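You operate a simulated robot arm through the tools that you are given. There is no shell and no other tool.

The job below is to be done with a simulated robot arm. You get a single attempt, and the scene is never put back.

TASK
Load the meter cup from tin 721 and get a moisture reading.
Fine: cup about three quarters full or more; put the tin back; the dial is set; turn the yellow knob till the lamp lights and leave it so, then press the green button.

It is judged by the outcome, as a careful person would: the job done as asked, and still so three seconds after it is handed in. It fails if anything else is knocked over, pushed out of place, dropped, spilled or broken.

THE ROBOT
A 6-joint arm with a three-finger gripper, fixed in place. Base frame: the origin is on the floor under the middle of its stand, x ahead of it, y to its left, z up. Lengths are in mm, angles in rad, forces in N, time in s.
It reaches about 1213 mm from its shoulder. Its first joint turns from -2.897 to 2.897 rad. Payload 4.89 kg.
The tool frame sits at the grasp point between the pads (the TCP): z along the fingers, y along the line on which they close. The tips reach 30 mm beyond it. The gripper opens to 164 mm; its body begins 125 mm behind the TCP.
Orientation is told as [roll, pitch, yaw] about the base's x, y, z axes, in that order, counted from this pose: with the fingers straight down and closing along the base's y, the tool's x points along the base's -x, its y along +y and its z along -z.

THE INTERFACE
- The arm moves only by the tool servo_tool. Its argument "motion" is text: rows parted by semicolons, each of 6 numbers parted by spaces: the shift along the tool's x, y, z in mm, then the turn, a rotation vector about the tool's x, y, z in rad. In form: x y z rx ry rz; .... A call has 1 to 20 rows; each row shifts and turns the commanded pose from where the row before left it, along the tool's axes as they then stand. "jaw" is the gripper command, from -1 (shut) to 1 (fully open), values between in proportion, set as the call begins (left out, the last holds). Each row takes 0.2 s and may step no farther than 50 mm and 0.15 rad from the row before; otherwise, or with a gripper value out of range, the whole call is refused. Where a pose cannot be reached the arm comes as near as it can. A force on the tool above 40 N (or 10 N above the force at the start of the call, whichever is more), or a blocked arm, ends the call early, and 0.2 s more pass. Each finger travels about 108 mm/s and halts on what it meets, pressing with about 20 N; the grip force reading is that of the motor and also rises with nothing between the fingers. The clock runs only during rows and for 0.2 s after the last one: add rows that do not move to give the fingers time. The reply holds the time, the measured pose of the TCP, the force on the tool along the base axes, the opening and the grip force, in the units named above and with some noise, with the torque about the TCP (base axes, N m) and any sound that the robot's microphone picked up.
- Cameras (640 x 400 px; columns grow to the right, rows downward): "scene" is fixed at [399.5, -502.5, 1520.3]; the picture's right is [0.76, -0.65, 0.00], its down [-0.34, -0.41, -0.85] and it looks along [0.55, 0.64, -0.53] (base axes); focal length 269 px, centre (320, 200). "wrist" rides on the gripper at [76, -2, -152] in the tool frame; the picture's right is [0.02, 1.00, 0.00], its down [-0.88, 0.02, -0.47] and it looks along [-0.47, 0.01, 0.88] (tool axes); focal length 247 px, centre (320, 200). There is no depth. A picture from a camera that has moved, and an enlarged one, comes with that camera's place and axes in the base frame and with its lens.
- snapshot(camera): a new picture of that camera. No time passes.
- raise_lower(by): moves the trunk up (or, below 0, down) by that many mm; the arm rides with it, the base frame stays. It gives what a move gives, with no picture.
- enlarge(camera, box): a new picture of the part [left, top, right, bottom] of that camera's present view, enlarged. No time passes.
- hand_in(): hands the job in; it is judged then, once.

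Places have to be worked out from the pictures, the camera data and where the tool is seen. Open the gripper and draw the arm clear of the work before you hand the job in, unless the task says otherwise.

The tools are called after "Request:" as name(argument=value, ...) on one line, values as JSON. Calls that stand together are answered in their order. servo_tool: Moves the arm, as the interface text tells. Its arguments: {"type":"object","properties":{"motion":{"type":"string"},"jaw":{"type":"number"}},"required":["motion"]} The other tools are called the same way: raise_lower (by) moves the trunk up or down; snapshot (camera) takes a picture; enlarge (camera, box) takes an enlarged picture of a part of a camera's view; hand_in () hands the job in.

At the start:

```text
clock: 0.0
ee_pos: [714.5, -128.9, 1373.8]
tcp_rot: [0.002, 0.002, 0.001]
wrist_force: [-0.3, -0.4, -0.7]
moment: [0.0, 0.01, -0.03]
opening: 164.0
grip_force: 0.1
trunk travel left (down, up): [-175.0, 215.0]
```

scene: 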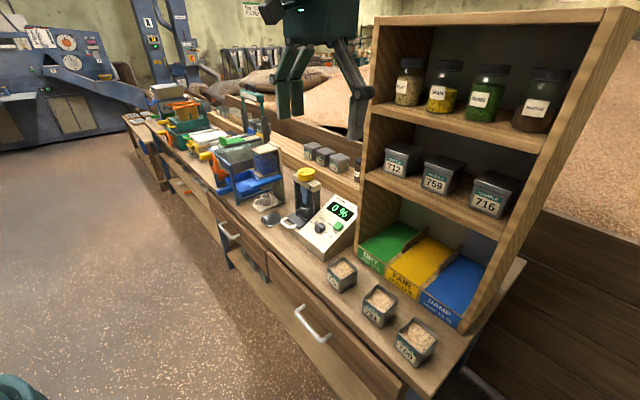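
wrist: 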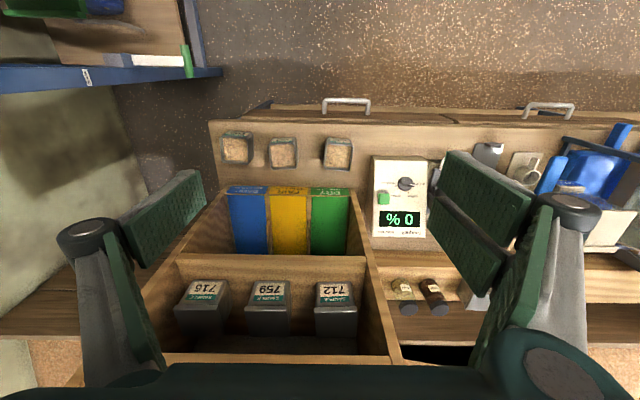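

I'll start by looking closely at the tins and the meter in the scene view and the wrist view.

Request:
enlarge(camera="scene", box=[310, 240, 470, 380])

Request:
enlarge(camera="scene", box=[240, 150, 380, 270])

Request:
enlarge(camera="wrist", box=[360, 130, 560, 260])

Request:
enlarge(camera="wrist", box=[200, 100, 440, 260])

```text
2.86 times, centred on (390, 310) of scene
camera zoom: at [399.5, -502.5, 1520.3], right [0.76, -0.65, 0.0], down [-0.34, -0.41, -0.85], along [0.55, 0.64, -0.53], focal length 769 px, centre (120, -114)
```

zoom: 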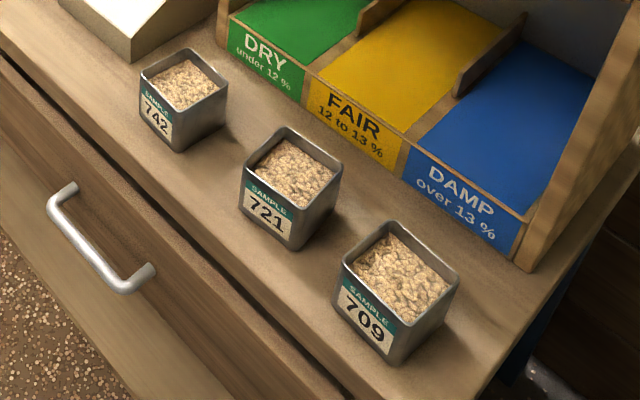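

```text
3.33 times, centred on (310, 210) of scene
camera zoom: at [399.5, -502.5, 1520.3], right [0.76, -0.65, 0.0], down [-0.34, -0.41, -0.85], along [0.55, 0.64, -0.53], focal length 898 px, centre (353, 167)
```

zoom: 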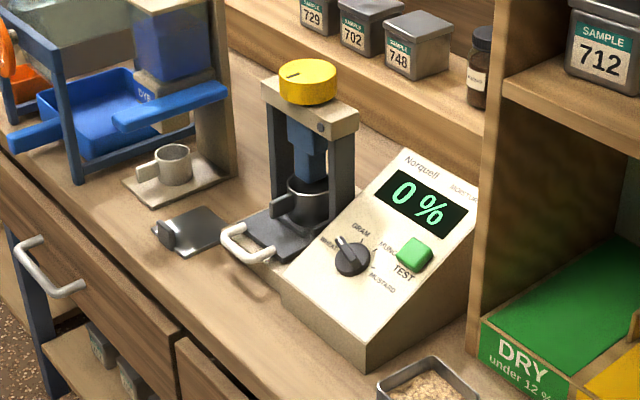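

```text
3.08 times, centred on (460, 195) of wrist
camera zoom: at [638.5, -129.9, 1528.0], right [-0.02, 1.0, 0.0], down [0.88, 0.02, 0.47], along [0.47, 0.01, -0.88], focal length 760 px, centre (-111, 215)
```

zoom: 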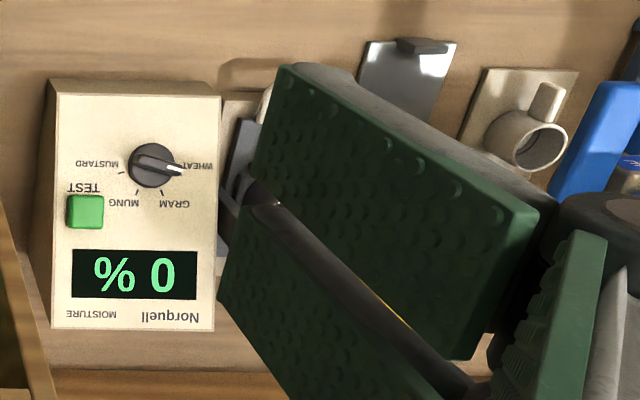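

```text
2.50 times, centred on (320, 180) of wrist
camera zoom: at [638.5, -129.9, 1528.0], right [-0.02, 1.0, 0.0], down [0.88, 0.02, 0.47], along [0.47, 0.01, -0.88], focal length 617 px, centre (320, 250)
```

zoom: 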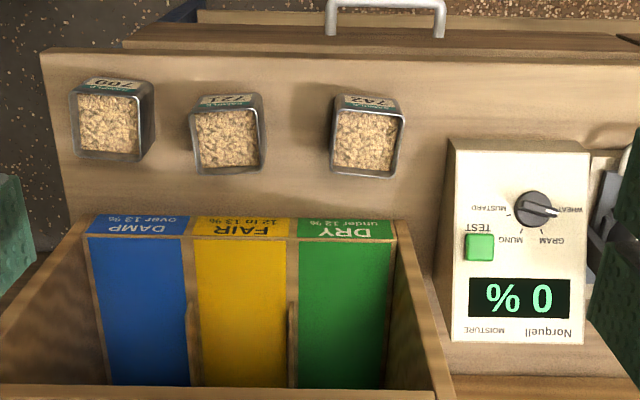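

Tin 721 is the middle open tin, with 742 and 709 on either side of it. From two views I put it near (864, -234). The press with the yellow knob stands left of the meter, near (990, 285). I'll move the arm left at this height to see the press and its cup from in front.

Request:
servo_tool(motion="0 45 0 0 0 0; 0 45 0 0 0 0; 0 45 0 0 0 0; 0 45 0 0 0 0; 0 45 0 0 0 0; 0 45 0 0 0 0; 0 45 0 0 0 0; 0 45 0 0 0 0")

Request:
snapshot(camera="wrist")

Request:
snapshot(camera="scene")

```text
clock: 1.8
ee_pos: [715.0, 231.2, 1374.6]
tcp_rot: [0.0, 0.001, 0.0]
wrist_force: [-0.6, -1.4, 0.7]
moment: [0.25, -0.07, -0.01]
opening: 163.9
grip_force: 0.1
trunk travel left (down, up): [-175.0, 215.0]
```

```text
taken
camera wrist: at [638.2, 229.1, 1527.5], right [-0.02, 1.0, 0.0], down [0.88, 0.02, 0.47], along [0.47, 0.01, -0.88], focal length 247 px, centre (320, 200)
```

wrist: 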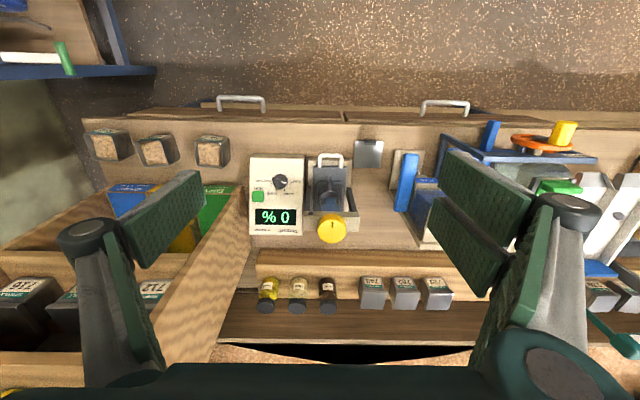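

```text
taken
```

scene: 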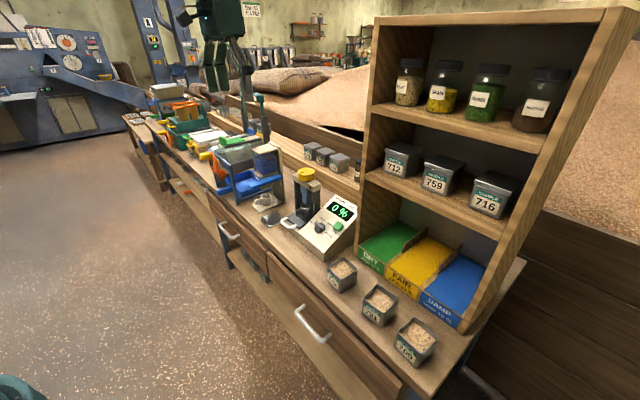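

The press, slide handle and meter are now all in view from above. I'll enlarge these before doing any geometry.

Request:
enlarge(camera="wrist", box=[240, 130, 400, 250])

Request:
enlarge(camera="wrist", box=[300, 140, 370, 250])

Request:
enlarge(camera="scene", box=[270, 160, 330, 240])

Request:
enlarge(camera="wrist", box=[70, 110, 250, 220])

```text
3.33 times, centred on (320, 190) of wrist
camera zoom: at [638.2, 229.1, 1527.5], right [-0.02, 1.0, 0.0], down [0.88, 0.02, 0.47], along [0.47, 0.01, -0.88], focal length 823 px, centre (320, 233)
```

zoom: 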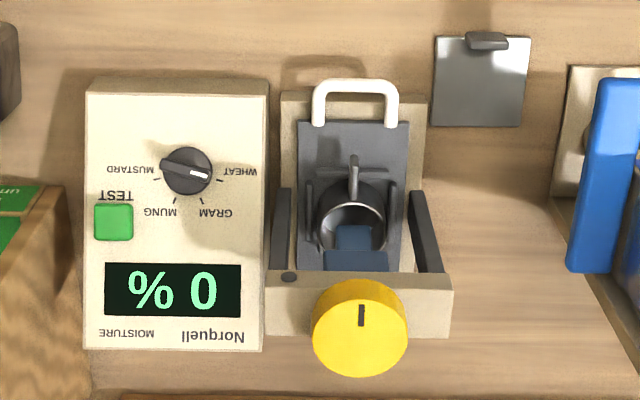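

```text
3.64 times, centred on (335, 195) of wrist
camera zoom: at [638.2, 229.1, 1527.5], right [-0.02, 1.0, 0.0], down [0.88, 0.02, 0.47], along [0.47, 0.01, -0.88], focal length 898 px, centre (266, 218)
```

zoom: 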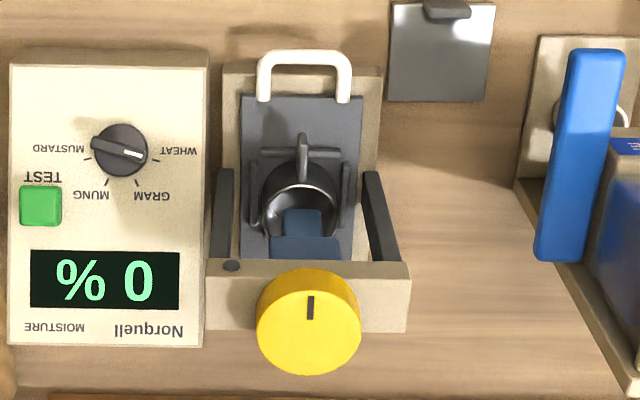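

```text
5.00 times, centred on (300, 200) of scene
camera zoom: at [399.5, -502.5, 1520.3], right [0.76, -0.65, 0.0], down [-0.34, -0.41, -0.85], along [0.55, 0.64, -0.53], focal length 1346 px, centre (420, 200)
```

zoom: 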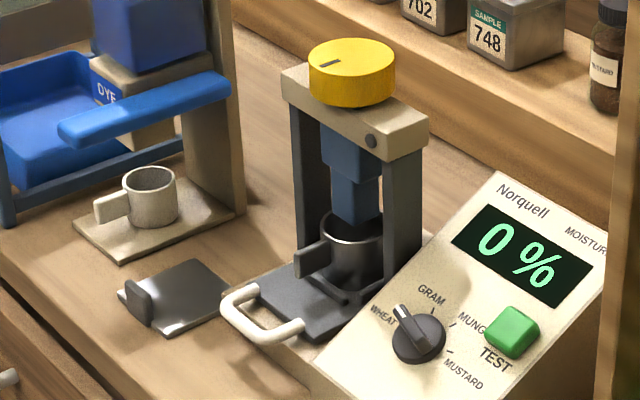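

```text
3.56 times, centred on (160, 165) of wrist
camera zoom: at [638.2, 229.1, 1527.5], right [-0.02, 1.0, 0.0], down [0.88, 0.02, 0.47], along [0.47, 0.01, -0.88], focal length 878 px, centre (889, 324)
```

zoom: 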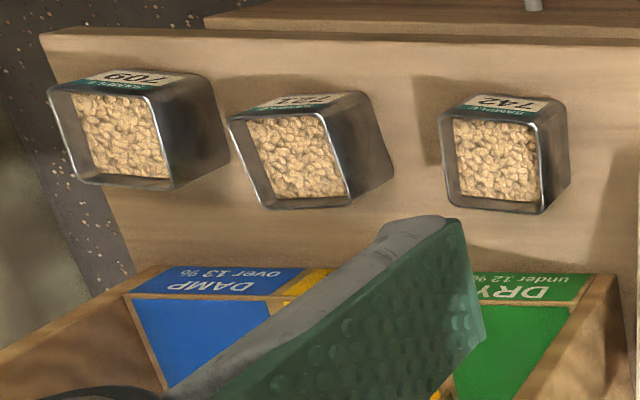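

The press has a dark cup with a front tab, sitting on a slide with a white U-handle. A plunger hangs above it, and the lamp (dark now) is on the crosshead. I need the gripper's finger layout to plan the grasps, so I'll enlarge it.

Request:
enlarge(camera="scene", box=[160, 0, 290, 140])

Request:
enlarge(camera="wrist", box=[400, 120, 640, 400])

Request:
enlarge(camera="wrist", box=[40, 150, 260, 400])

```text
2.86 times, centred on (225, 70) of scene
camera zoom: at [399.5, -502.5, 1520.3], right [0.76, -0.65, 0.0], down [-0.34, -0.41, -0.85], along [0.55, 0.64, -0.53], focal length 769 px, centre (591, 571)
```

zoom: 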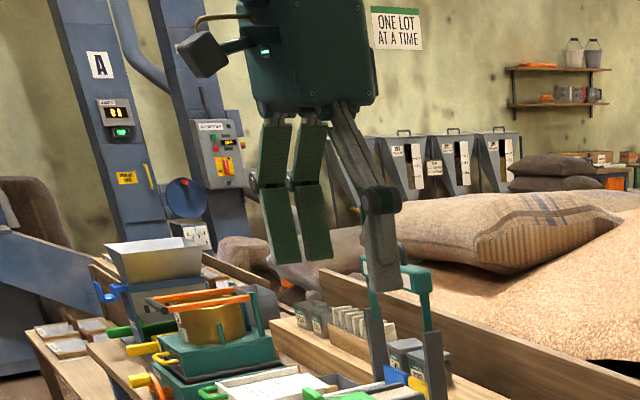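

```text
1.43 times, centred on (520, 260) of wrist
camera zoom: at [638.2, 229.1, 1527.5], right [-0.02, 1.0, 0.0], down [0.88, 0.02, 0.47], along [0.47, 0.01, -0.88], focal length 353 px, centre (34, 114)
```

zoom: 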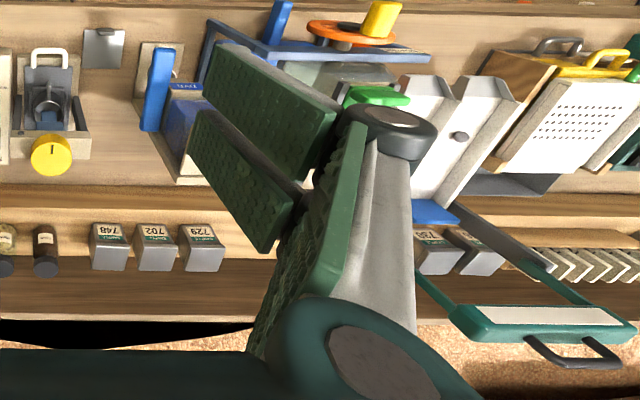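

```text
1.60 times, centred on (150, 275) of wrist
camera zoom: at [638.2, 229.1, 1527.5], right [-0.02, 1.0, 0.0], down [0.88, 0.02, 0.47], along [0.47, 0.01, -0.88], focal length 395 px, centre (592, 80)
```

zoom: 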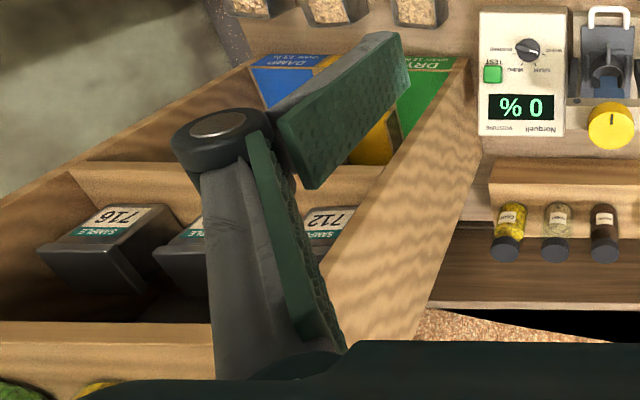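

The gripper has two fingers on the +y side and one on -y. From stereo I estimate the bench top at about z=800, tin tops at about 877, and the TEST button near (963, 59, 906). I'll pitch the fingers forward and come down in front of the press for a frontal view.

Request:
servo_tool(motion="0 0 0 0 -0.15 0; 0 0 0 0 -0.15 0; 0 0 0 0 -0.15 0; 0 0 0 0 -0.15 0; 28.2 0 41.3 0 0 0; 28.2 0 41.3 0 0 0; 28.2 0 41.3 0 0 0; 28.2 0 41.3 0 0 0; 28.2 0 41.3 0 0 0")

Request:
snapshot(camera="wrist")

Request:
snapshot(camera="scene")

```text
clock: 3.8
ee_pos: [715.0, 230.2, 1126.5]
tcp_rot: [-0.002, -0.603, 0.001]
wrist_force: [-1.1, 0.2, 0.5]
moment: [0.06, -0.12, 0.07]
opening: 164.2
grip_force: 0.1
trunk travel left (down, up): [-175.0, 215.0]
```

```text
taken
camera wrist: at [566.3, 228.0, 1208.9], right [-0.02, 1.0, -0.01], down [0.46, 0.02, 0.89], along [0.89, 0.01, -0.46], focal length 247 px, centre (320, 200)
```

wrist: 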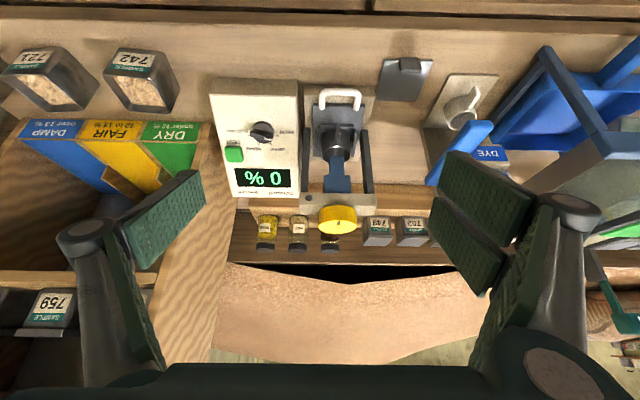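

```text
taken
```

scene: 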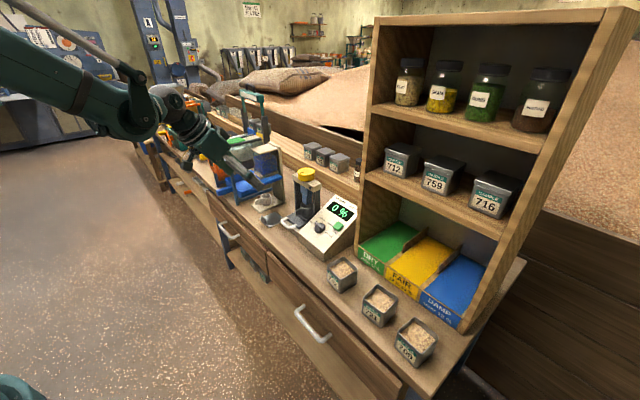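

This gives a frontal, upside-down view of the press and meter. I'll enlarge it to get precise pixel positions.

Request:
enlarge(camera="wrist", box=[280, 70, 400, 240])

Request:
enlarge(camera="wrist", box=[200, 60, 440, 210])

Request:
enlarge(camera="wrist", box=[0, 30, 220, 170])

```text
2.35 times, centred on (340, 155) of wrist
camera zoom: at [566.3, 228.0, 1208.9], right [-0.02, 1.0, -0.01], down [0.46, 0.02, 0.89], along [0.89, 0.01, -0.46], focal length 581 px, centre (273, 306)
```

zoom: 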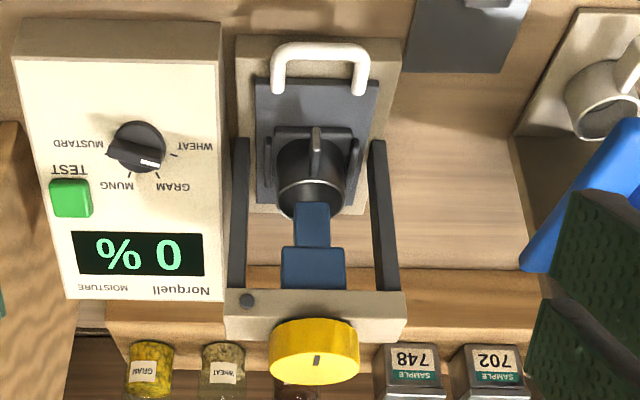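

```text
2.67 times, centred on (320, 135) of wrist
camera zoom: at [566.3, 228.0, 1208.9], right [-0.02, 1.0, -0.01], down [0.46, 0.02, 0.89], along [0.89, 0.01, -0.46], focal length 659 px, centre (320, 373)
```

zoom: 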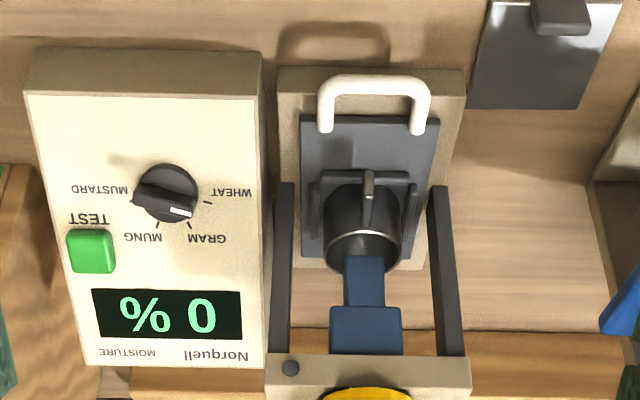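

```text
2.86 times, centred on (110, 100) of wrist
camera zoom: at [566.3, 228.0, 1208.9], right [-0.02, 1.0, -0.01], down [0.46, 0.02, 0.89], along [0.89, 0.01, -0.46], focal length 706 px, centre (920, 486)
```

zoom: 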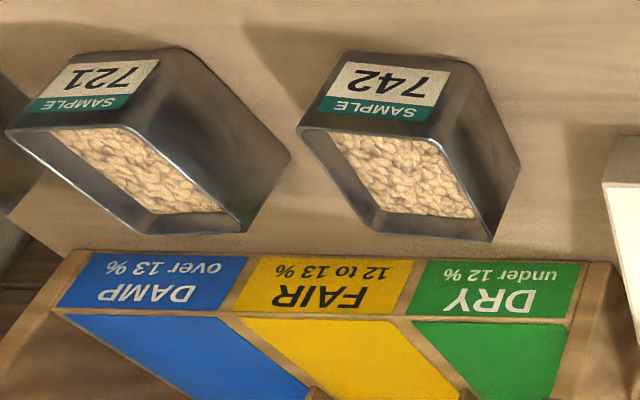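

I estimate the knob top at about (968, 264, 1048), the cup rim at about (975, 265, 887), and the plunger tip at about z=912, so it is clear of the cup. The slide handle is at about (858, 264, 845) and 75 mm wide. I'll come closer in this same tilt to refine the handle position.

Request:
servo_tool(motion="14.2 8.5 40.6 0 0 0; 14.2 8.5 40.6 0 0 0; 14.2 8.5 40.6 0 0 0; 14.2 8.5 40.6 0 0 0")

Request:
snapshot(camera="wrist")

Request:
enlarge(camera="wrist", box=[220, 50, 420, 200])

Request:
snapshot(camera="scene")

```text
clock: 4.8
ee_pos: [759.2, 266.2, 960.8]
tcp_rot: [0.0, -0.6, 0.001]
wrist_force: [-1.5, -0.4, 1.2]
moment: [0.08, -0.14, 0.07]
opening: 163.9
grip_force: 0.1
trunk travel left (down, up): [-175.0, 215.0]
```

```text
taken
camera wrist: at [610.6, 263.6, 1042.9], right [-0.02, 1.0, -0.01], down [0.46, 0.02, 0.89], along [0.89, 0.01, -0.46], focal length 247 px, centre (320, 200)
```

wrist: 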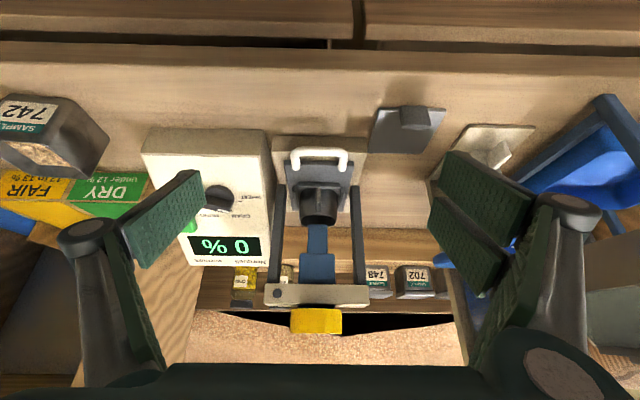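

```text
2.67 times, centred on (320, 125) of wrist
camera zoom: at [610.6, 263.6, 1042.9], right [-0.02, 1.0, -0.01], down [0.46, 0.02, 0.89], along [0.89, 0.01, -0.46], focal length 659 px, centre (320, 400)
```

zoom: 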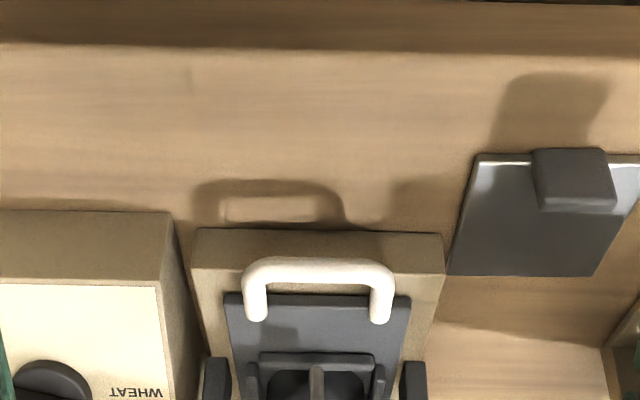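

```text
taken
```

scene: 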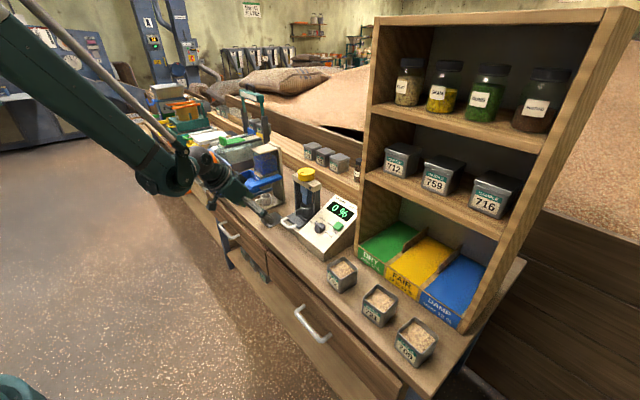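

The two views agree. The handle bar is centred at about (862, 265, 841), 73 mm wide, the bench is at z≈800, the block front is at x≈881 and its top at z≈827. The lid plate starts at y≈334, so I'll narrow the jaw to about 92 mm and come down around the handle.

Request:
servo_tool(motion="0 0 0 0 0 0; 0 0 0 0 0 0; -5.95 -0.3 34.6 0 0 0; -5.95 -0.3 34.6 0 0 0; -5.95 -0.3 34.6 0 0 0", jaw=0.12)

Request:
snapshot(camera="wrist")

Request:
enlarge(camera="scene", box=[220, 140, 360, 260])

```text
clock: 6.0
ee_pos: [832.9, 264.8, 883.9]
tcp_rot: [0.0, -0.6, 0.002]
wrist_force: [-0.9, 0.0, 1.3]
moment: [0.0, -0.09, 0.03]
opening: 91.9
grip_force: 0.0
trunk travel left (down, up): [-175.0, 215.0]
```

```text
taken
camera wrist: at [683.2, 262.9, 966.4], right [-0.02, 1.0, -0.01], down [0.46, 0.02, 0.89], along [0.89, 0.01, -0.46], focal length 247 px, centre (320, 200)
```

wrist: 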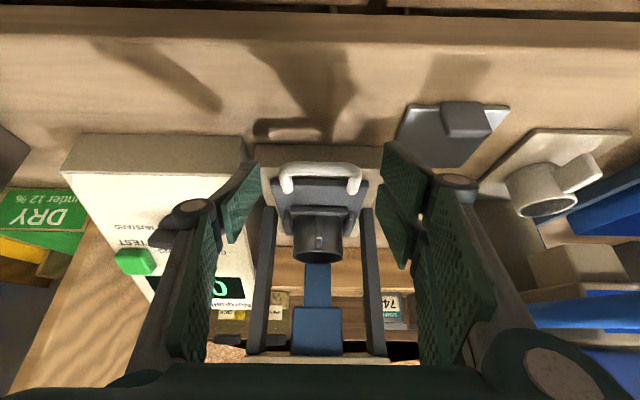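

```text
3.33 times, centred on (290, 200) of scene
camera zoom: at [399.5, -502.5, 1520.3], right [0.76, -0.65, 0.0], down [-0.34, -0.41, -0.85], along [0.55, 0.64, -0.53], focal length 898 px, centre (420, 200)
```

zoom: 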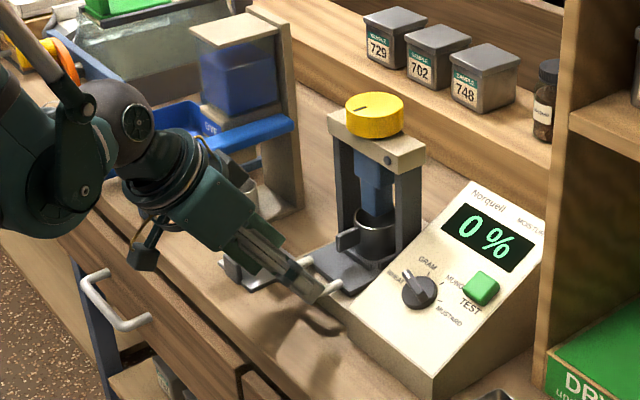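

The fingers are coming in on either side of the handle. I'll check the gap closely before the last 30 mm.

Request:
enlarge(camera="wrist", box=[210, 110, 450, 270])

Request:
enlarge(camera="scene", box=[270, 190, 350, 250])

```text
2.50 times, centred on (330, 190) of wrist
camera zoom: at [683.2, 262.9, 966.4], right [-0.02, 1.0, -0.01], down [0.46, 0.02, 0.89], along [0.89, 0.01, -0.46], focal length 617 px, centre (295, 225)
```

zoom: 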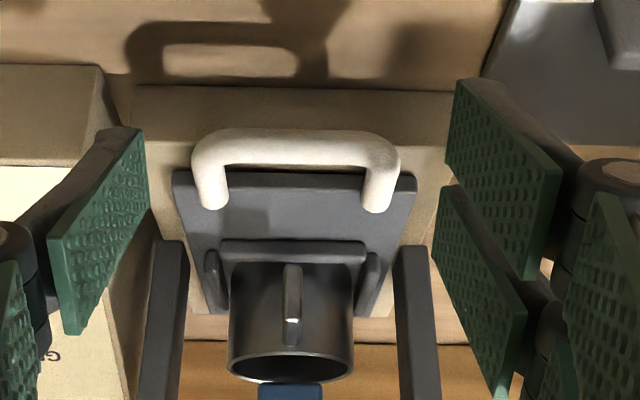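

```text
6.67 times, centred on (310, 220) of scene
camera zoom: at [399.5, -502.5, 1520.3], right [0.76, -0.65, 0.0], down [-0.34, -0.41, -0.85], along [0.55, 0.64, -0.53], focal length 1795 px, centre (387, 67)
```

zoom: 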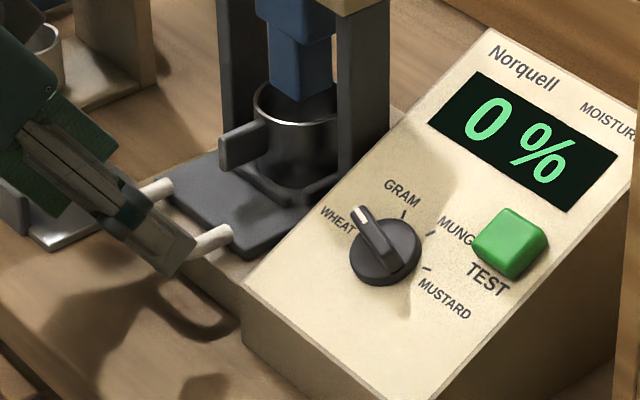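

The handle bar is confirmed at x≈865, z≈841, with clear gaps either side. I'll make the last move in two small steps and then close on it.

Request:
servo_tool(motion="-3.2 0 16.7 0 0 0; -3.2 0 16.7 0 0 0")

Request:
servo_tool(motion="0 0 0 0 0 0; 0 0 0 0 0 0; 0 0 0 0 0 0; 0 0 0 0 0 0", jaw=-0.5)

Request:
enlarge(camera="wrist", box=[210, 110, 450, 270])

Request:
enlarge(camera="scene", box=[270, 190, 350, 250])

```text
clock: 6.6
ee_pos: [855.6, 264.4, 859.2]
tcp_rot: [0.0, -0.601, 0.0]
wrist_force: [-1.1, -0.5, 1.8]
moment: [0.06, -0.05, 0.04]
opening: 91.7
grip_force: 0.0
trunk travel left (down, up): [-175.0, 215.0]
```

```text
clock: 7.6
ee_pos: [856.0, 265.8, 859.1]
tcp_rot: [0.0, -0.598, 0.0]
wrist_force: [-0.7, 0.9, -6.4]
moment: [0.21, 0.2, 0.17]
opening: 74.2
grip_force: 45.5
trunk travel left (down, up): [-175.0, 215.0]
```

```text
2.50 times, centred on (330, 190) of wrist
camera zoom: at [708.1, 263.2, 941.9], right [-0.02, 1.0, -0.01], down [0.46, 0.02, 0.89], along [0.89, 0.01, -0.46], focal length 617 px, centre (295, 225)
```

zoom: 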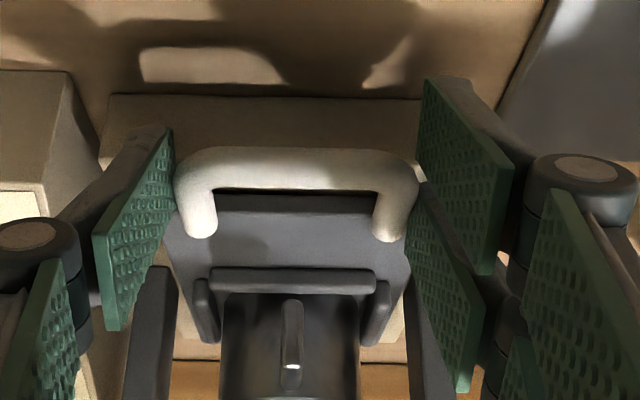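

```text
6.67 times, centred on (310, 220) of scene
camera zoom: at [399.5, -502.5, 1520.3], right [0.76, -0.65, 0.0], down [-0.34, -0.41, -0.85], along [0.55, 0.64, -0.53], focal length 1795 px, centre (387, 67)
```

zoom: 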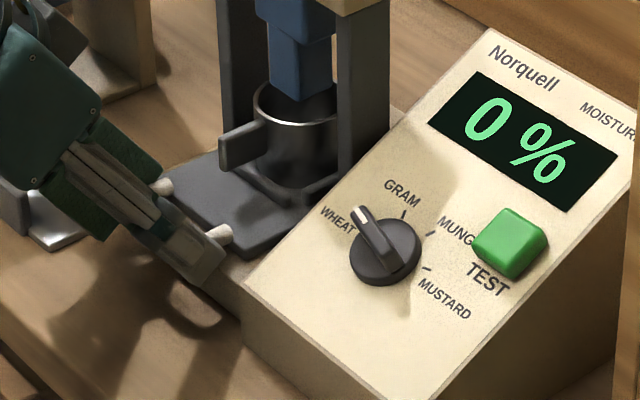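

The jaws stopped at 74.2 mm, so they are on the handle. I'll pull the slide about 20 mm straight back along -x and see if it follows.

Request:
servo_tool(motion="4.13 0 -2.83 0 0 0; 4.13 0 -2.83 0 0 0; 4.13 0 -2.83 0 0 0; 4.13 0 -2.83 0 0 0")

Request:
enlarge(camera="scene", box=[270, 170, 350, 250])

```text
clock: 8.6
ee_pos: [835.7, 264.0, 858.5]
tcp_rot: [0.0, -0.598, 0.003]
wrist_force: [0.7, -3.5, -12.4]
moment: [0.0, 0.31, 0.5]
opening: 74.1
grip_force: 45.0
trunk travel left (down, up): [-175.0, 215.0]
```

```text
5.00 times, centred on (310, 210) of scene
camera zoom: at [399.5, -502.5, 1520.3], right [0.76, -0.65, 0.0], down [-0.34, -0.41, -0.85], along [0.55, 0.64, -0.53], focal length 1346 px, centre (370, 150)
```

zoom: 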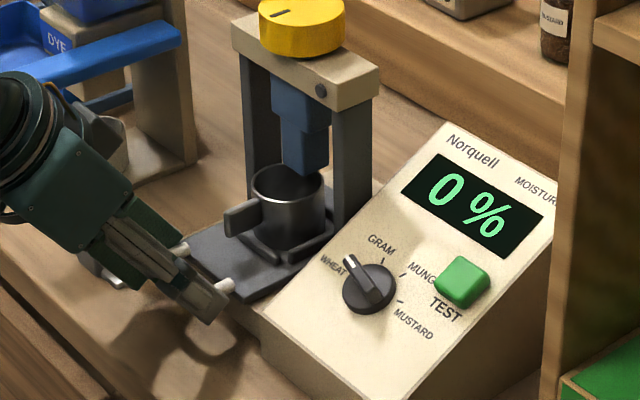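

The slide follows the handle. The z force is about -12 N, so I'm lifting the handle slightly. I'll keep pulling with a tiny downward correction.

Request:
servo_tool(motion="5.06 0 -3.22 0 0 0; 5.06 0 -3.22 0 0 0; 5.06 0 -3.22 0 0 0; 5.06 0 -3.22 0 0 0; 5.06 0 -3.22 0 0 0")

Request:
enlarge(camera="scene", box=[270, 170, 350, 250])

```text
clock: 9.8
ee_pos: [807.5, 264.9, 859.5]
tcp_rot: [0.0, -0.602, 0.0]
wrist_force: [-0.1, -8.7, 8.5]
moment: [0.29, -0.11, -0.42]
opening: 74.1
grip_force: 44.5
trunk travel left (down, up): [-175.0, 215.0]
```

```text
5.00 times, centred on (310, 210) of scene
camera zoom: at [399.5, -502.5, 1520.3], right [0.76, -0.65, 0.0], down [-0.34, -0.41, -0.85], along [0.55, 0.64, -0.53], focal length 1346 px, centre (370, 150)
```

zoom: 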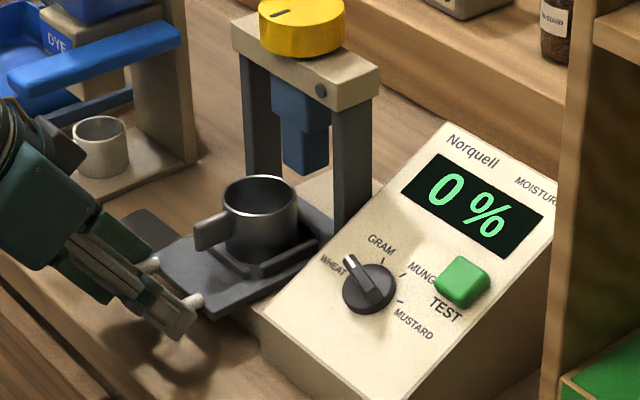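

48 mm out so far and moving freely. I'll pull another 35 mm and watch the force in case it reaches a stop.

Request:
servo_tool(motion="4.78 -0.05 -3.35 0 0 0; 4.78 -0.05 -3.35 0 0 0; 4.78 -0.05 -3.35 0 0 0; 4.78 -0.05 -3.35 0 0 0; 4.78 -0.05 -3.35 0 0 0; 4.78 -0.05 -3.35 0 0 0")

Request:
enlarge(camera="scene", box=[270, 170, 350, 250])

Request:
snapshot(camera="wrist")

```text
clock: 11.2
ee_pos: [770.3, 265.5, 858.6]
tcp_rot: [0.0, -0.598, -0.001]
wrist_force: [0.1, 9.9, -5.5]
moment: [0.25, 0.14, 0.55]
opening: 74.1
grip_force: 44.7
trunk travel left (down, up): [-175.0, 215.0]
```

```text
5.00 times, centred on (310, 210) of scene
camera zoom: at [399.5, -502.5, 1520.3], right [0.76, -0.65, 0.0], down [-0.34, -0.41, -0.85], along [0.55, 0.64, -0.53], focal length 1346 px, centre (370, 150)
```

zoom: 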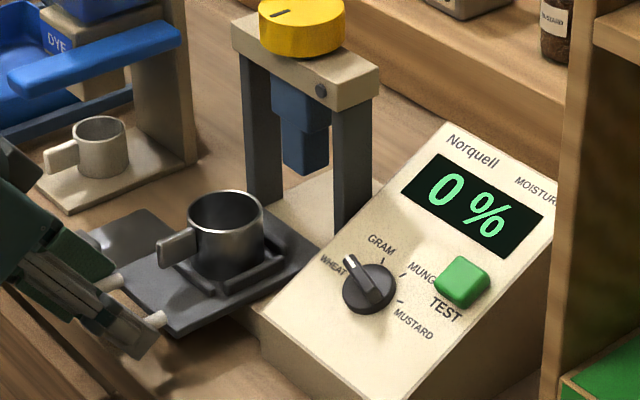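

```text
taken
camera wrist: at [623.1, 263.0, 941.9], right [-0.02, 1.0, -0.01], down [0.46, 0.02, 0.89], along [0.89, 0.01, -0.46], focal length 247 px, centre (320, 200)
```

wrist: 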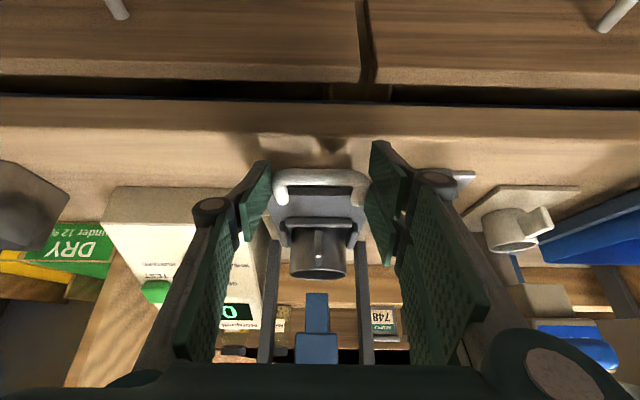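

The cup is 85 mm out and clear of the plunger. I'd like a little more room from the posts, so I'll try another 15 mm gently.

Request:
servo_tool(motion="3.1 0 -2.1 0 0 0; 3.1 0 -2.1 0 0 0; 3.1 0 -2.1 0 0 0; 3.1 0 -2.1 0 0 0")

Request:
enlarge(camera="scene", box=[270, 170, 350, 250])

```text
clock: 12.2
ee_pos: [756.3, 264.0, 858.1]
tcp_rot: [0.0, -0.601, 0.001]
wrist_force: [-0.6, 15.2, -2.5]
moment: [0.54, 0.14, 0.3]
opening: 74.4
grip_force: 44.7
trunk travel left (down, up): [-175.0, 215.0]
```

```text
5.00 times, centred on (310, 210) of scene
camera zoom: at [399.5, -502.5, 1520.3], right [0.76, -0.65, 0.0], down [-0.34, -0.41, -0.85], along [0.55, 0.64, -0.53], focal length 1346 px, centre (370, 150)
```

zoom: 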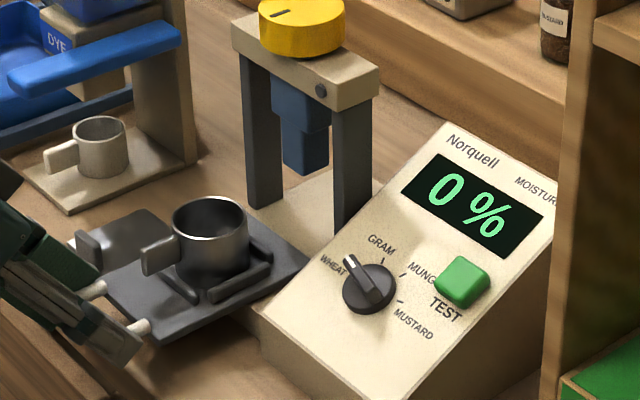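

The slide is 100 mm out and no stop force has appeared. That's enough, so I'll release the handle gently and back away along the finger axis.

Request:
servo_tool(motion="0 0 0 0 0 0; 0 0 0 0 0 0; 0 0 0 0 0 0", jaw=0.14)

Request:
servo_tool(motion="0 0 -30 0 0 0; 0 0 -45 0 0 0; 0 0 -45 0 0 0; 0 0 -45 0 0 0")

Request:
snapshot(camera="wrist")

Request:
enlarge(camera="scene", box=[250, 150, 370, 250])

```text
clock: 13.0
ee_pos: [756.7, 263.4, 860.0]
tcp_rot: [-0.001, -0.601, 0.0]
wrist_force: [-0.4, -0.6, -0.2]
moment: [0.02, 0.0, 0.02]
opening: 93.6
grip_force: 0.0
trunk travel left (down, up): [-175.0, 215.0]
```

```text
clock: 14.0
ee_pos: [665.0, 266.0, 994.7]
tcp_rot: [0.001, -0.599, -0.001]
wrist_force: [1.8, 0.7, -0.8]
moment: [-0.08, 0.17, -0.06]
opening: 93.5
grip_force: 0.1
trunk travel left (down, up): [-175.0, 215.0]
```

```text
taken
camera wrist: at [516.4, 264.1, 1078.2], right [-0.02, 1.0, -0.01], down [0.46, 0.02, 0.89], along [0.89, 0.01, -0.46], focal length 247 px, centre (320, 200)
```

wrist: 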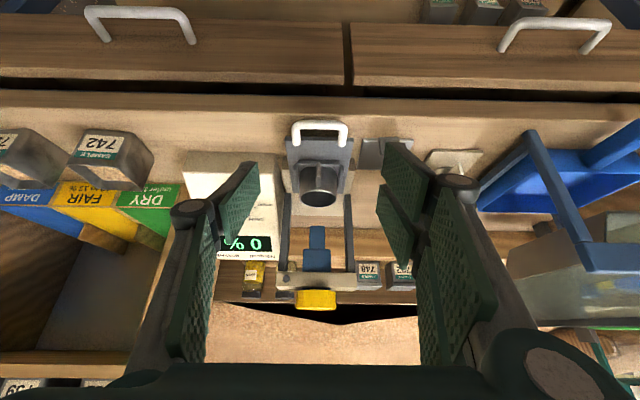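

```text
4.00 times, centred on (310, 200) of scene
camera zoom: at [399.5, -502.5, 1520.3], right [0.76, -0.65, 0.0], down [-0.34, -0.41, -0.85], along [0.55, 0.64, -0.53], focal length 1077 px, centre (360, 200)
```

zoom: 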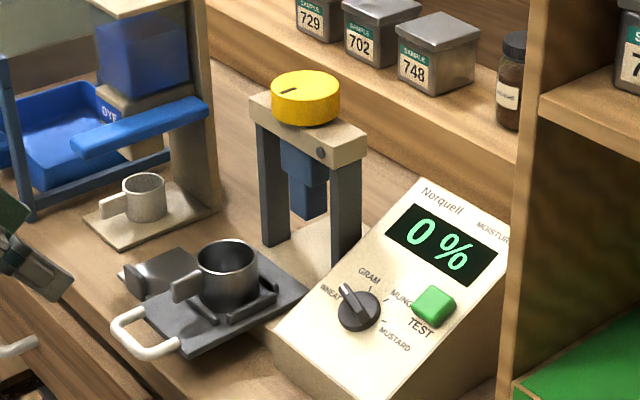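

The slide sits 100 mm out with the cup still in place. I'll enlarge this view to measure the cup, then rise for a second view from above.

Request:
enlarge(camera="wrist", box=[260, 100, 420, 220])

Request:
servo_tool(motion="27 0 -39.5 0 0.15 0; 20 0 -44 0 0.15 0; 13 0 -46 0 0.15 0; 6 0 -48 0 0.15 0; -40 0 0 0 0 0", jaw=0.4)

Request:
snapshot(camera="wrist")

Request:
enlarge(camera="wrist", box=[260, 130, 380, 220])

```text
3.33 times, centred on (340, 160) of wrist
camera zoom: at [516.4, 264.1, 1078.2], right [-0.02, 1.0, -0.01], down [0.46, 0.02, 0.89], along [0.89, 0.01, -0.46], focal length 823 px, centre (253, 333)
```

zoom: 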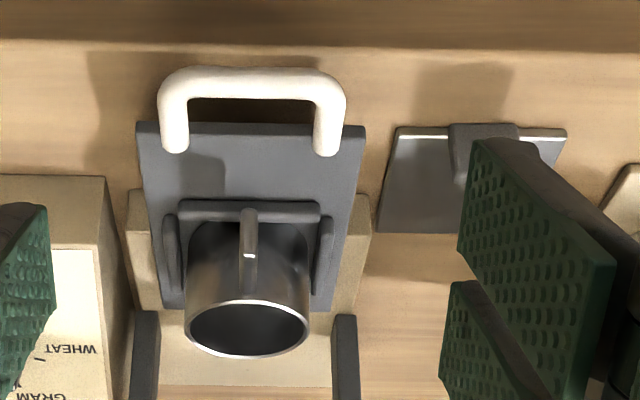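

```text
clock: 15.2
ee_pos: [581.4, 263.3, 1131.4]
tcp_rot: [0.0, 0.0, 0.001]
wrist_force: [-2.4, -1.0, 1.3]
moment: [0.11, -0.41, 0.01]
opening: 114.8
grip_force: 0.2
trunk travel left (down, up): [-175.0, 215.0]
```

```text
taken
camera wrist: at [505.9, 261.9, 1283.8], right [-0.02, 1.0, 0.0], down [0.88, 0.02, 0.47], along [0.47, 0.01, -0.88], focal length 247 px, centre (320, 200)
```

wrist: 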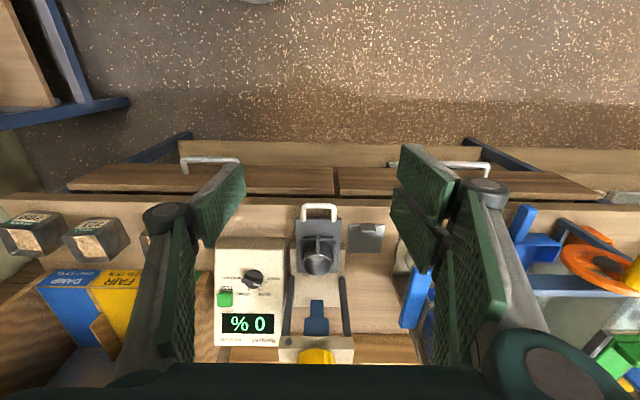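

```text
4.44 times, centred on (320, 175) of wrist
camera zoom: at [505.9, 261.9, 1283.8], right [-0.02, 1.0, 0.0], down [0.88, 0.02, 0.47], along [0.47, 0.01, -0.88], focal length 1098 px, centre (320, 311)
```

zoom: 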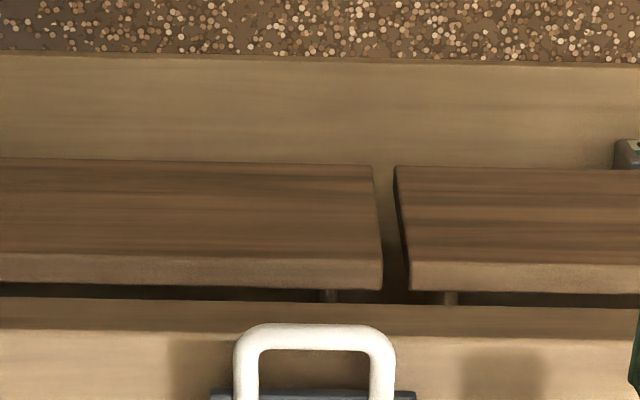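

I ended farther back than I wanted. I'll move 160 mm forward so the camera looks straight at the cup from above.

Request:
servo_tool(motion="-40 0 0 0 0 0; -40 0 0 0 0 0; -40 0 0 0 0 0; -40 0 0 0 0 0")

Request:
enlarge(camera="wrist", box=[250, 110, 390, 260])

Request:
snapshot(camera="wrist")

```text
clock: 16.2
ee_pos: [743.0, 264.0, 1132.0]
tcp_rot: [-0.001, 0.0, 0.0]
wrist_force: [-1.1, -0.2, 0.3]
moment: [0.02, -0.26, -0.01]
opening: 114.7
grip_force: 0.1
trunk travel left (down, up): [-175.0, 215.0]
```

```text
2.67 times, centred on (320, 185) of wrist
camera zoom: at [666.7, 261.7, 1283.5], right [-0.02, 1.0, 0.0], down [0.88, 0.02, 0.47], along [0.47, 0.01, -0.88], focal length 659 px, centre (320, 240)
```

zoom: 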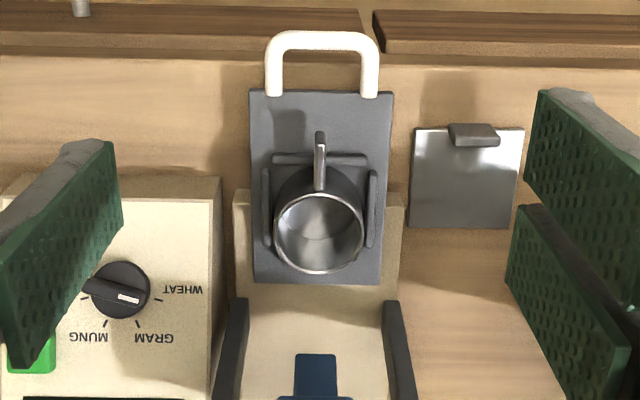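

```text
taken
camera wrist: at [666.7, 261.7, 1283.5], right [-0.02, 1.0, 0.0], down [0.88, 0.02, 0.47], along [0.47, 0.01, -0.88], focal length 247 px, centre (320, 200)
```

wrist: 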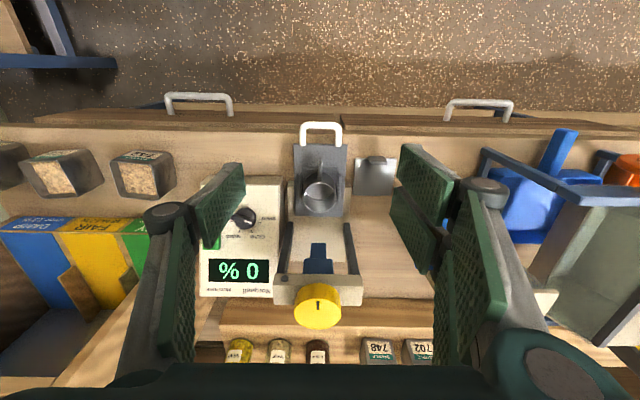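

The cup rim centre comes out consistently at (871, 265, 890), about 62 mm across. Now I'll move right at this safe height to look at tin 721.

Request:
servo_tool(motion="5 -45.2 0 0 0 0; 5 -45.2 0 0 0 0; 5 -45.2 0 0 0 0; 5 -45.2 0 0 0 0; 5 -45.2 0 0 0 0; 5 -45.2 0 0 0 0; 5 -45.2 0 0 0 0; 5 -45.2 0 0 0 0; 5 -45.2 0 0 0 0; 0 -45.2 0 0 0 0; 0 -45.2 0 0 0 0")

Request:
snapshot(camera="wrist")

Request:
enlarge(camera="wrist", box=[220, 100, 420, 220])

```text
clock: 18.6
ee_pos: [697.4, -230.0, 1130.0]
tcp_rot: [-0.001, 0.001, 0.001]
wrist_force: [-0.4, 0.8, 1.2]
moment: [-0.22, -0.04, 0.0]
opening: 114.8
grip_force: 0.1
trunk travel left (down, up): [-175.0, 215.0]
```

```text
taken
camera wrist: at [621.6, -232.7, 1282.5], right [-0.02, 1.0, 0.0], down [0.88, 0.02, 0.47], along [0.47, 0.01, -0.88], focal length 247 px, centre (320, 200)
```

wrist: 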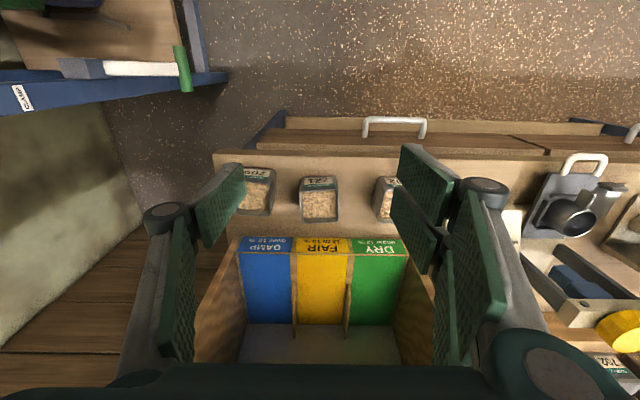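

```text
3.20 times, centred on (320, 160) of wrist
camera zoom: at [621.6, -232.7, 1282.5], right [-0.02, 1.0, 0.0], down [0.88, 0.02, 0.47], along [0.47, 0.01, -0.88], focal length 790 px, centre (320, 328)
```

zoom: 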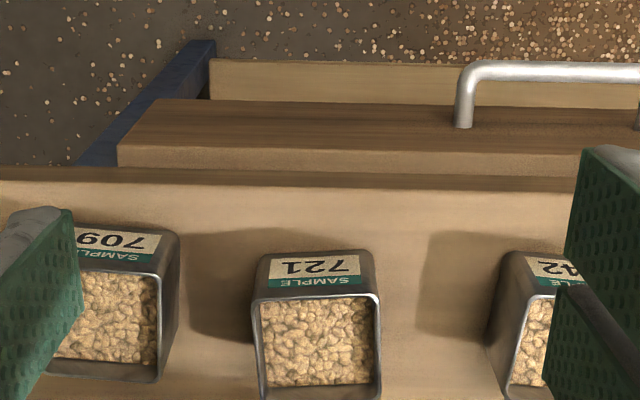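

I have a good view of 721. I'll enlarge a box that shows its whole rim.

Request:
enlarge(camera="wrist", box=[270, 160, 370, 230])

Request:
enlarge(camera="scene", box=[330, 270, 430, 350])

```text
5.71 times, centred on (320, 195) of wrist
camera zoom: at [621.6, -232.7, 1282.5], right [-0.02, 1.0, 0.0], down [0.88, 0.02, 0.47], along [0.47, 0.01, -0.88], focal length 1411 px, centre (320, 229)
```

zoom: 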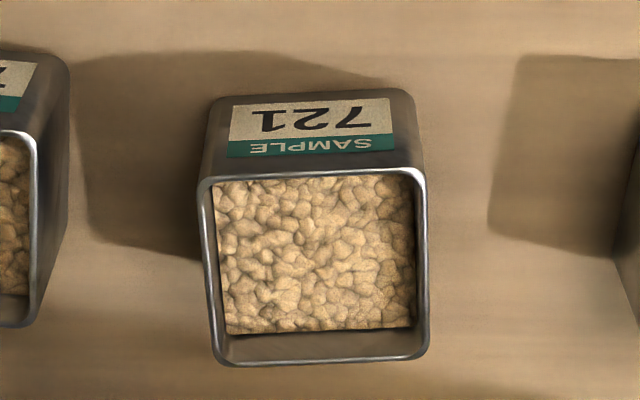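

```text
5.00 times, centred on (380, 310) of scene
camera zoom: at [399.5, -502.5, 1520.3], right [0.76, -0.65, 0.0], down [-0.34, -0.41, -0.85], along [0.55, 0.64, -0.53], focal length 1346 px, centre (20, -350)
```

zoom: 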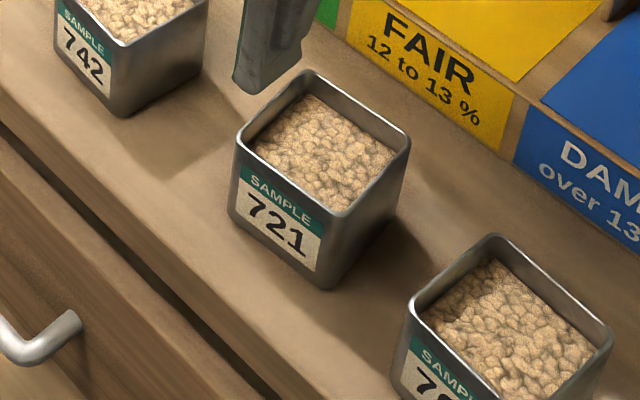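

Tin 721 is about 75 mm square and 68 mm tall, centred at (858, -230) with its rim at z≈868 and about +0.07 rad of yaw. Tin 709's near side is only about 88 mm from its centre, so I'll narrow the jaw to 95 mm. I'll tip the fingers nearly horizontal here in free space before approaching.

Request:
servo_tool(motion="0 0 0 0 0 -0.07; 0 0 0 0 -0.1371 0; 0 0 0 0 -0.1371 0; 0 0 0 0 -0.1371 0; 0 0 0 0 -0.1371 0; 0 0 0 0 -0.1371 0; 0 0 0 0 -0.1371 0; 0 0 0 0 -0.1371 0; 0 0 0 0 -0.1371 0; 0 0 0 0 -0.1371 0; 0 0 0 0 -0.1371 0", jaw=0.16)

Request:
snapshot(camera="wrist")

Request:
snapshot(camera="scene")

```text
clock: 21.0
ee_pos: [697.1, -233.1, 1131.0]
tcp_rot: [-0.007, -1.376, 0.078]
wrist_force: [-1.3, 0.7, 0.0]
moment: [-0.02, 0.06, -0.14]
opening: 95.0
grip_force: 0.1
trunk travel left (down, up): [-175.0, 215.0]
```

```text
taken
camera wrist: at [533.8, -245.6, 1086.0], right [-0.07, 1.0, -0.02], down [-0.29, 0.0, 0.96], along [0.95, 0.08, 0.29], focal length 247 px, centre (320, 200)
```

wrist: 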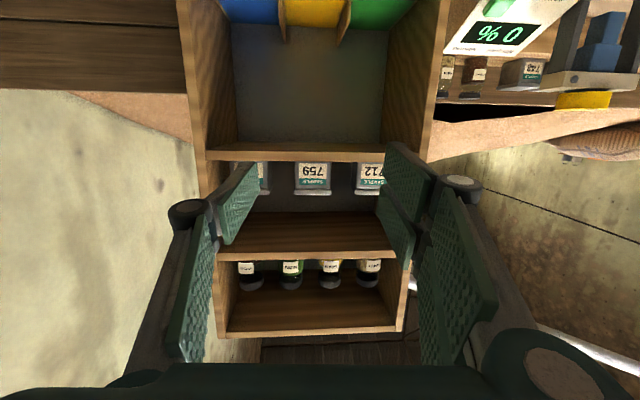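

```text
taken
```

scene: 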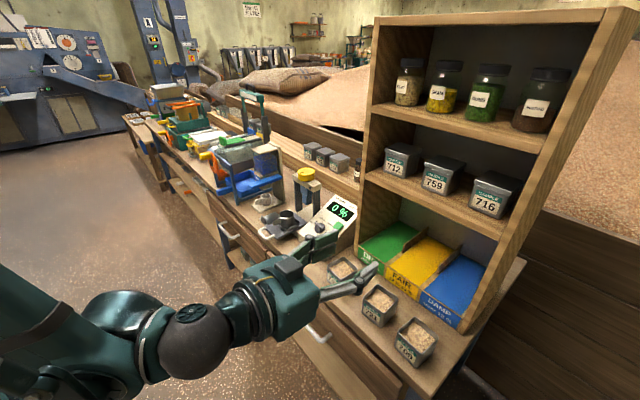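

The near-horizontal orientation is reached (pitch -1.376, yaw about 0.075). I'll descend in front of the bench to grasp height, staying about 130 mm short of the tin.

Request:
servo_tool(motion="46 -1.55 12.05 0 0 0; 46 -1.55 12.05 0 0 0; 46 -1.55 12.05 0 0 0; 46 -1.55 12.05 0 0 0; 46 -1.55 12.05 0 0 0")

Request:
snapshot(camera="wrist")

Request:
enlarge(camera="scene", box=[290, 230, 450, 370])

```text
clock: 22.2
ee_pos: [775.2, -283.1, 1032.9]
tcp_rot: [-0.002, -1.369, 0.071]
wrist_force: [-1.0, 0.8, 1.5]
moment: [-0.01, 0.04, -0.11]
opening: 95.2
grip_force: 0.1
out of reach, approached as far as the arm can: row 2, 3, 4, 5
trunk travel left (down, up): [-175.0, 215.0]
```

```text
taken
camera wrist: at [612.0, -296.9, 989.3], right [-0.08, 1.0, -0.02], down [-0.29, 0.0, 0.96], along [0.95, 0.08, 0.29], focal length 247 px, centre (320, 200)
```

wrist: 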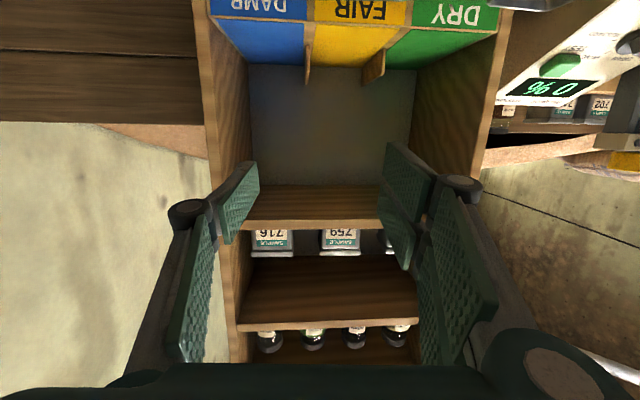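

```text
2.86 times, centred on (370, 300) of scene
camera zoom: at [399.5, -502.5, 1520.3], right [0.76, -0.65, 0.0], down [-0.34, -0.41, -0.85], along [0.55, 0.64, -0.53], focal length 769 px, centre (177, -86)
```

zoom: 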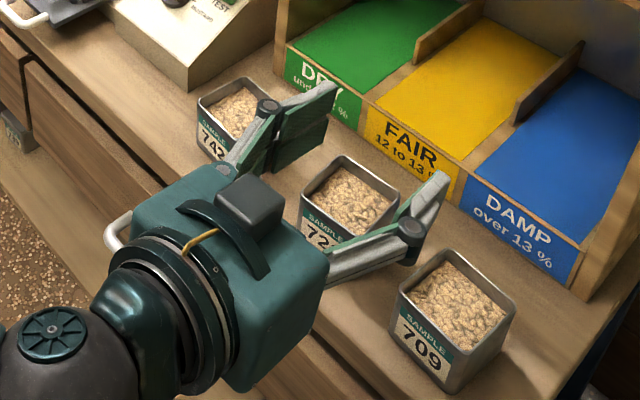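

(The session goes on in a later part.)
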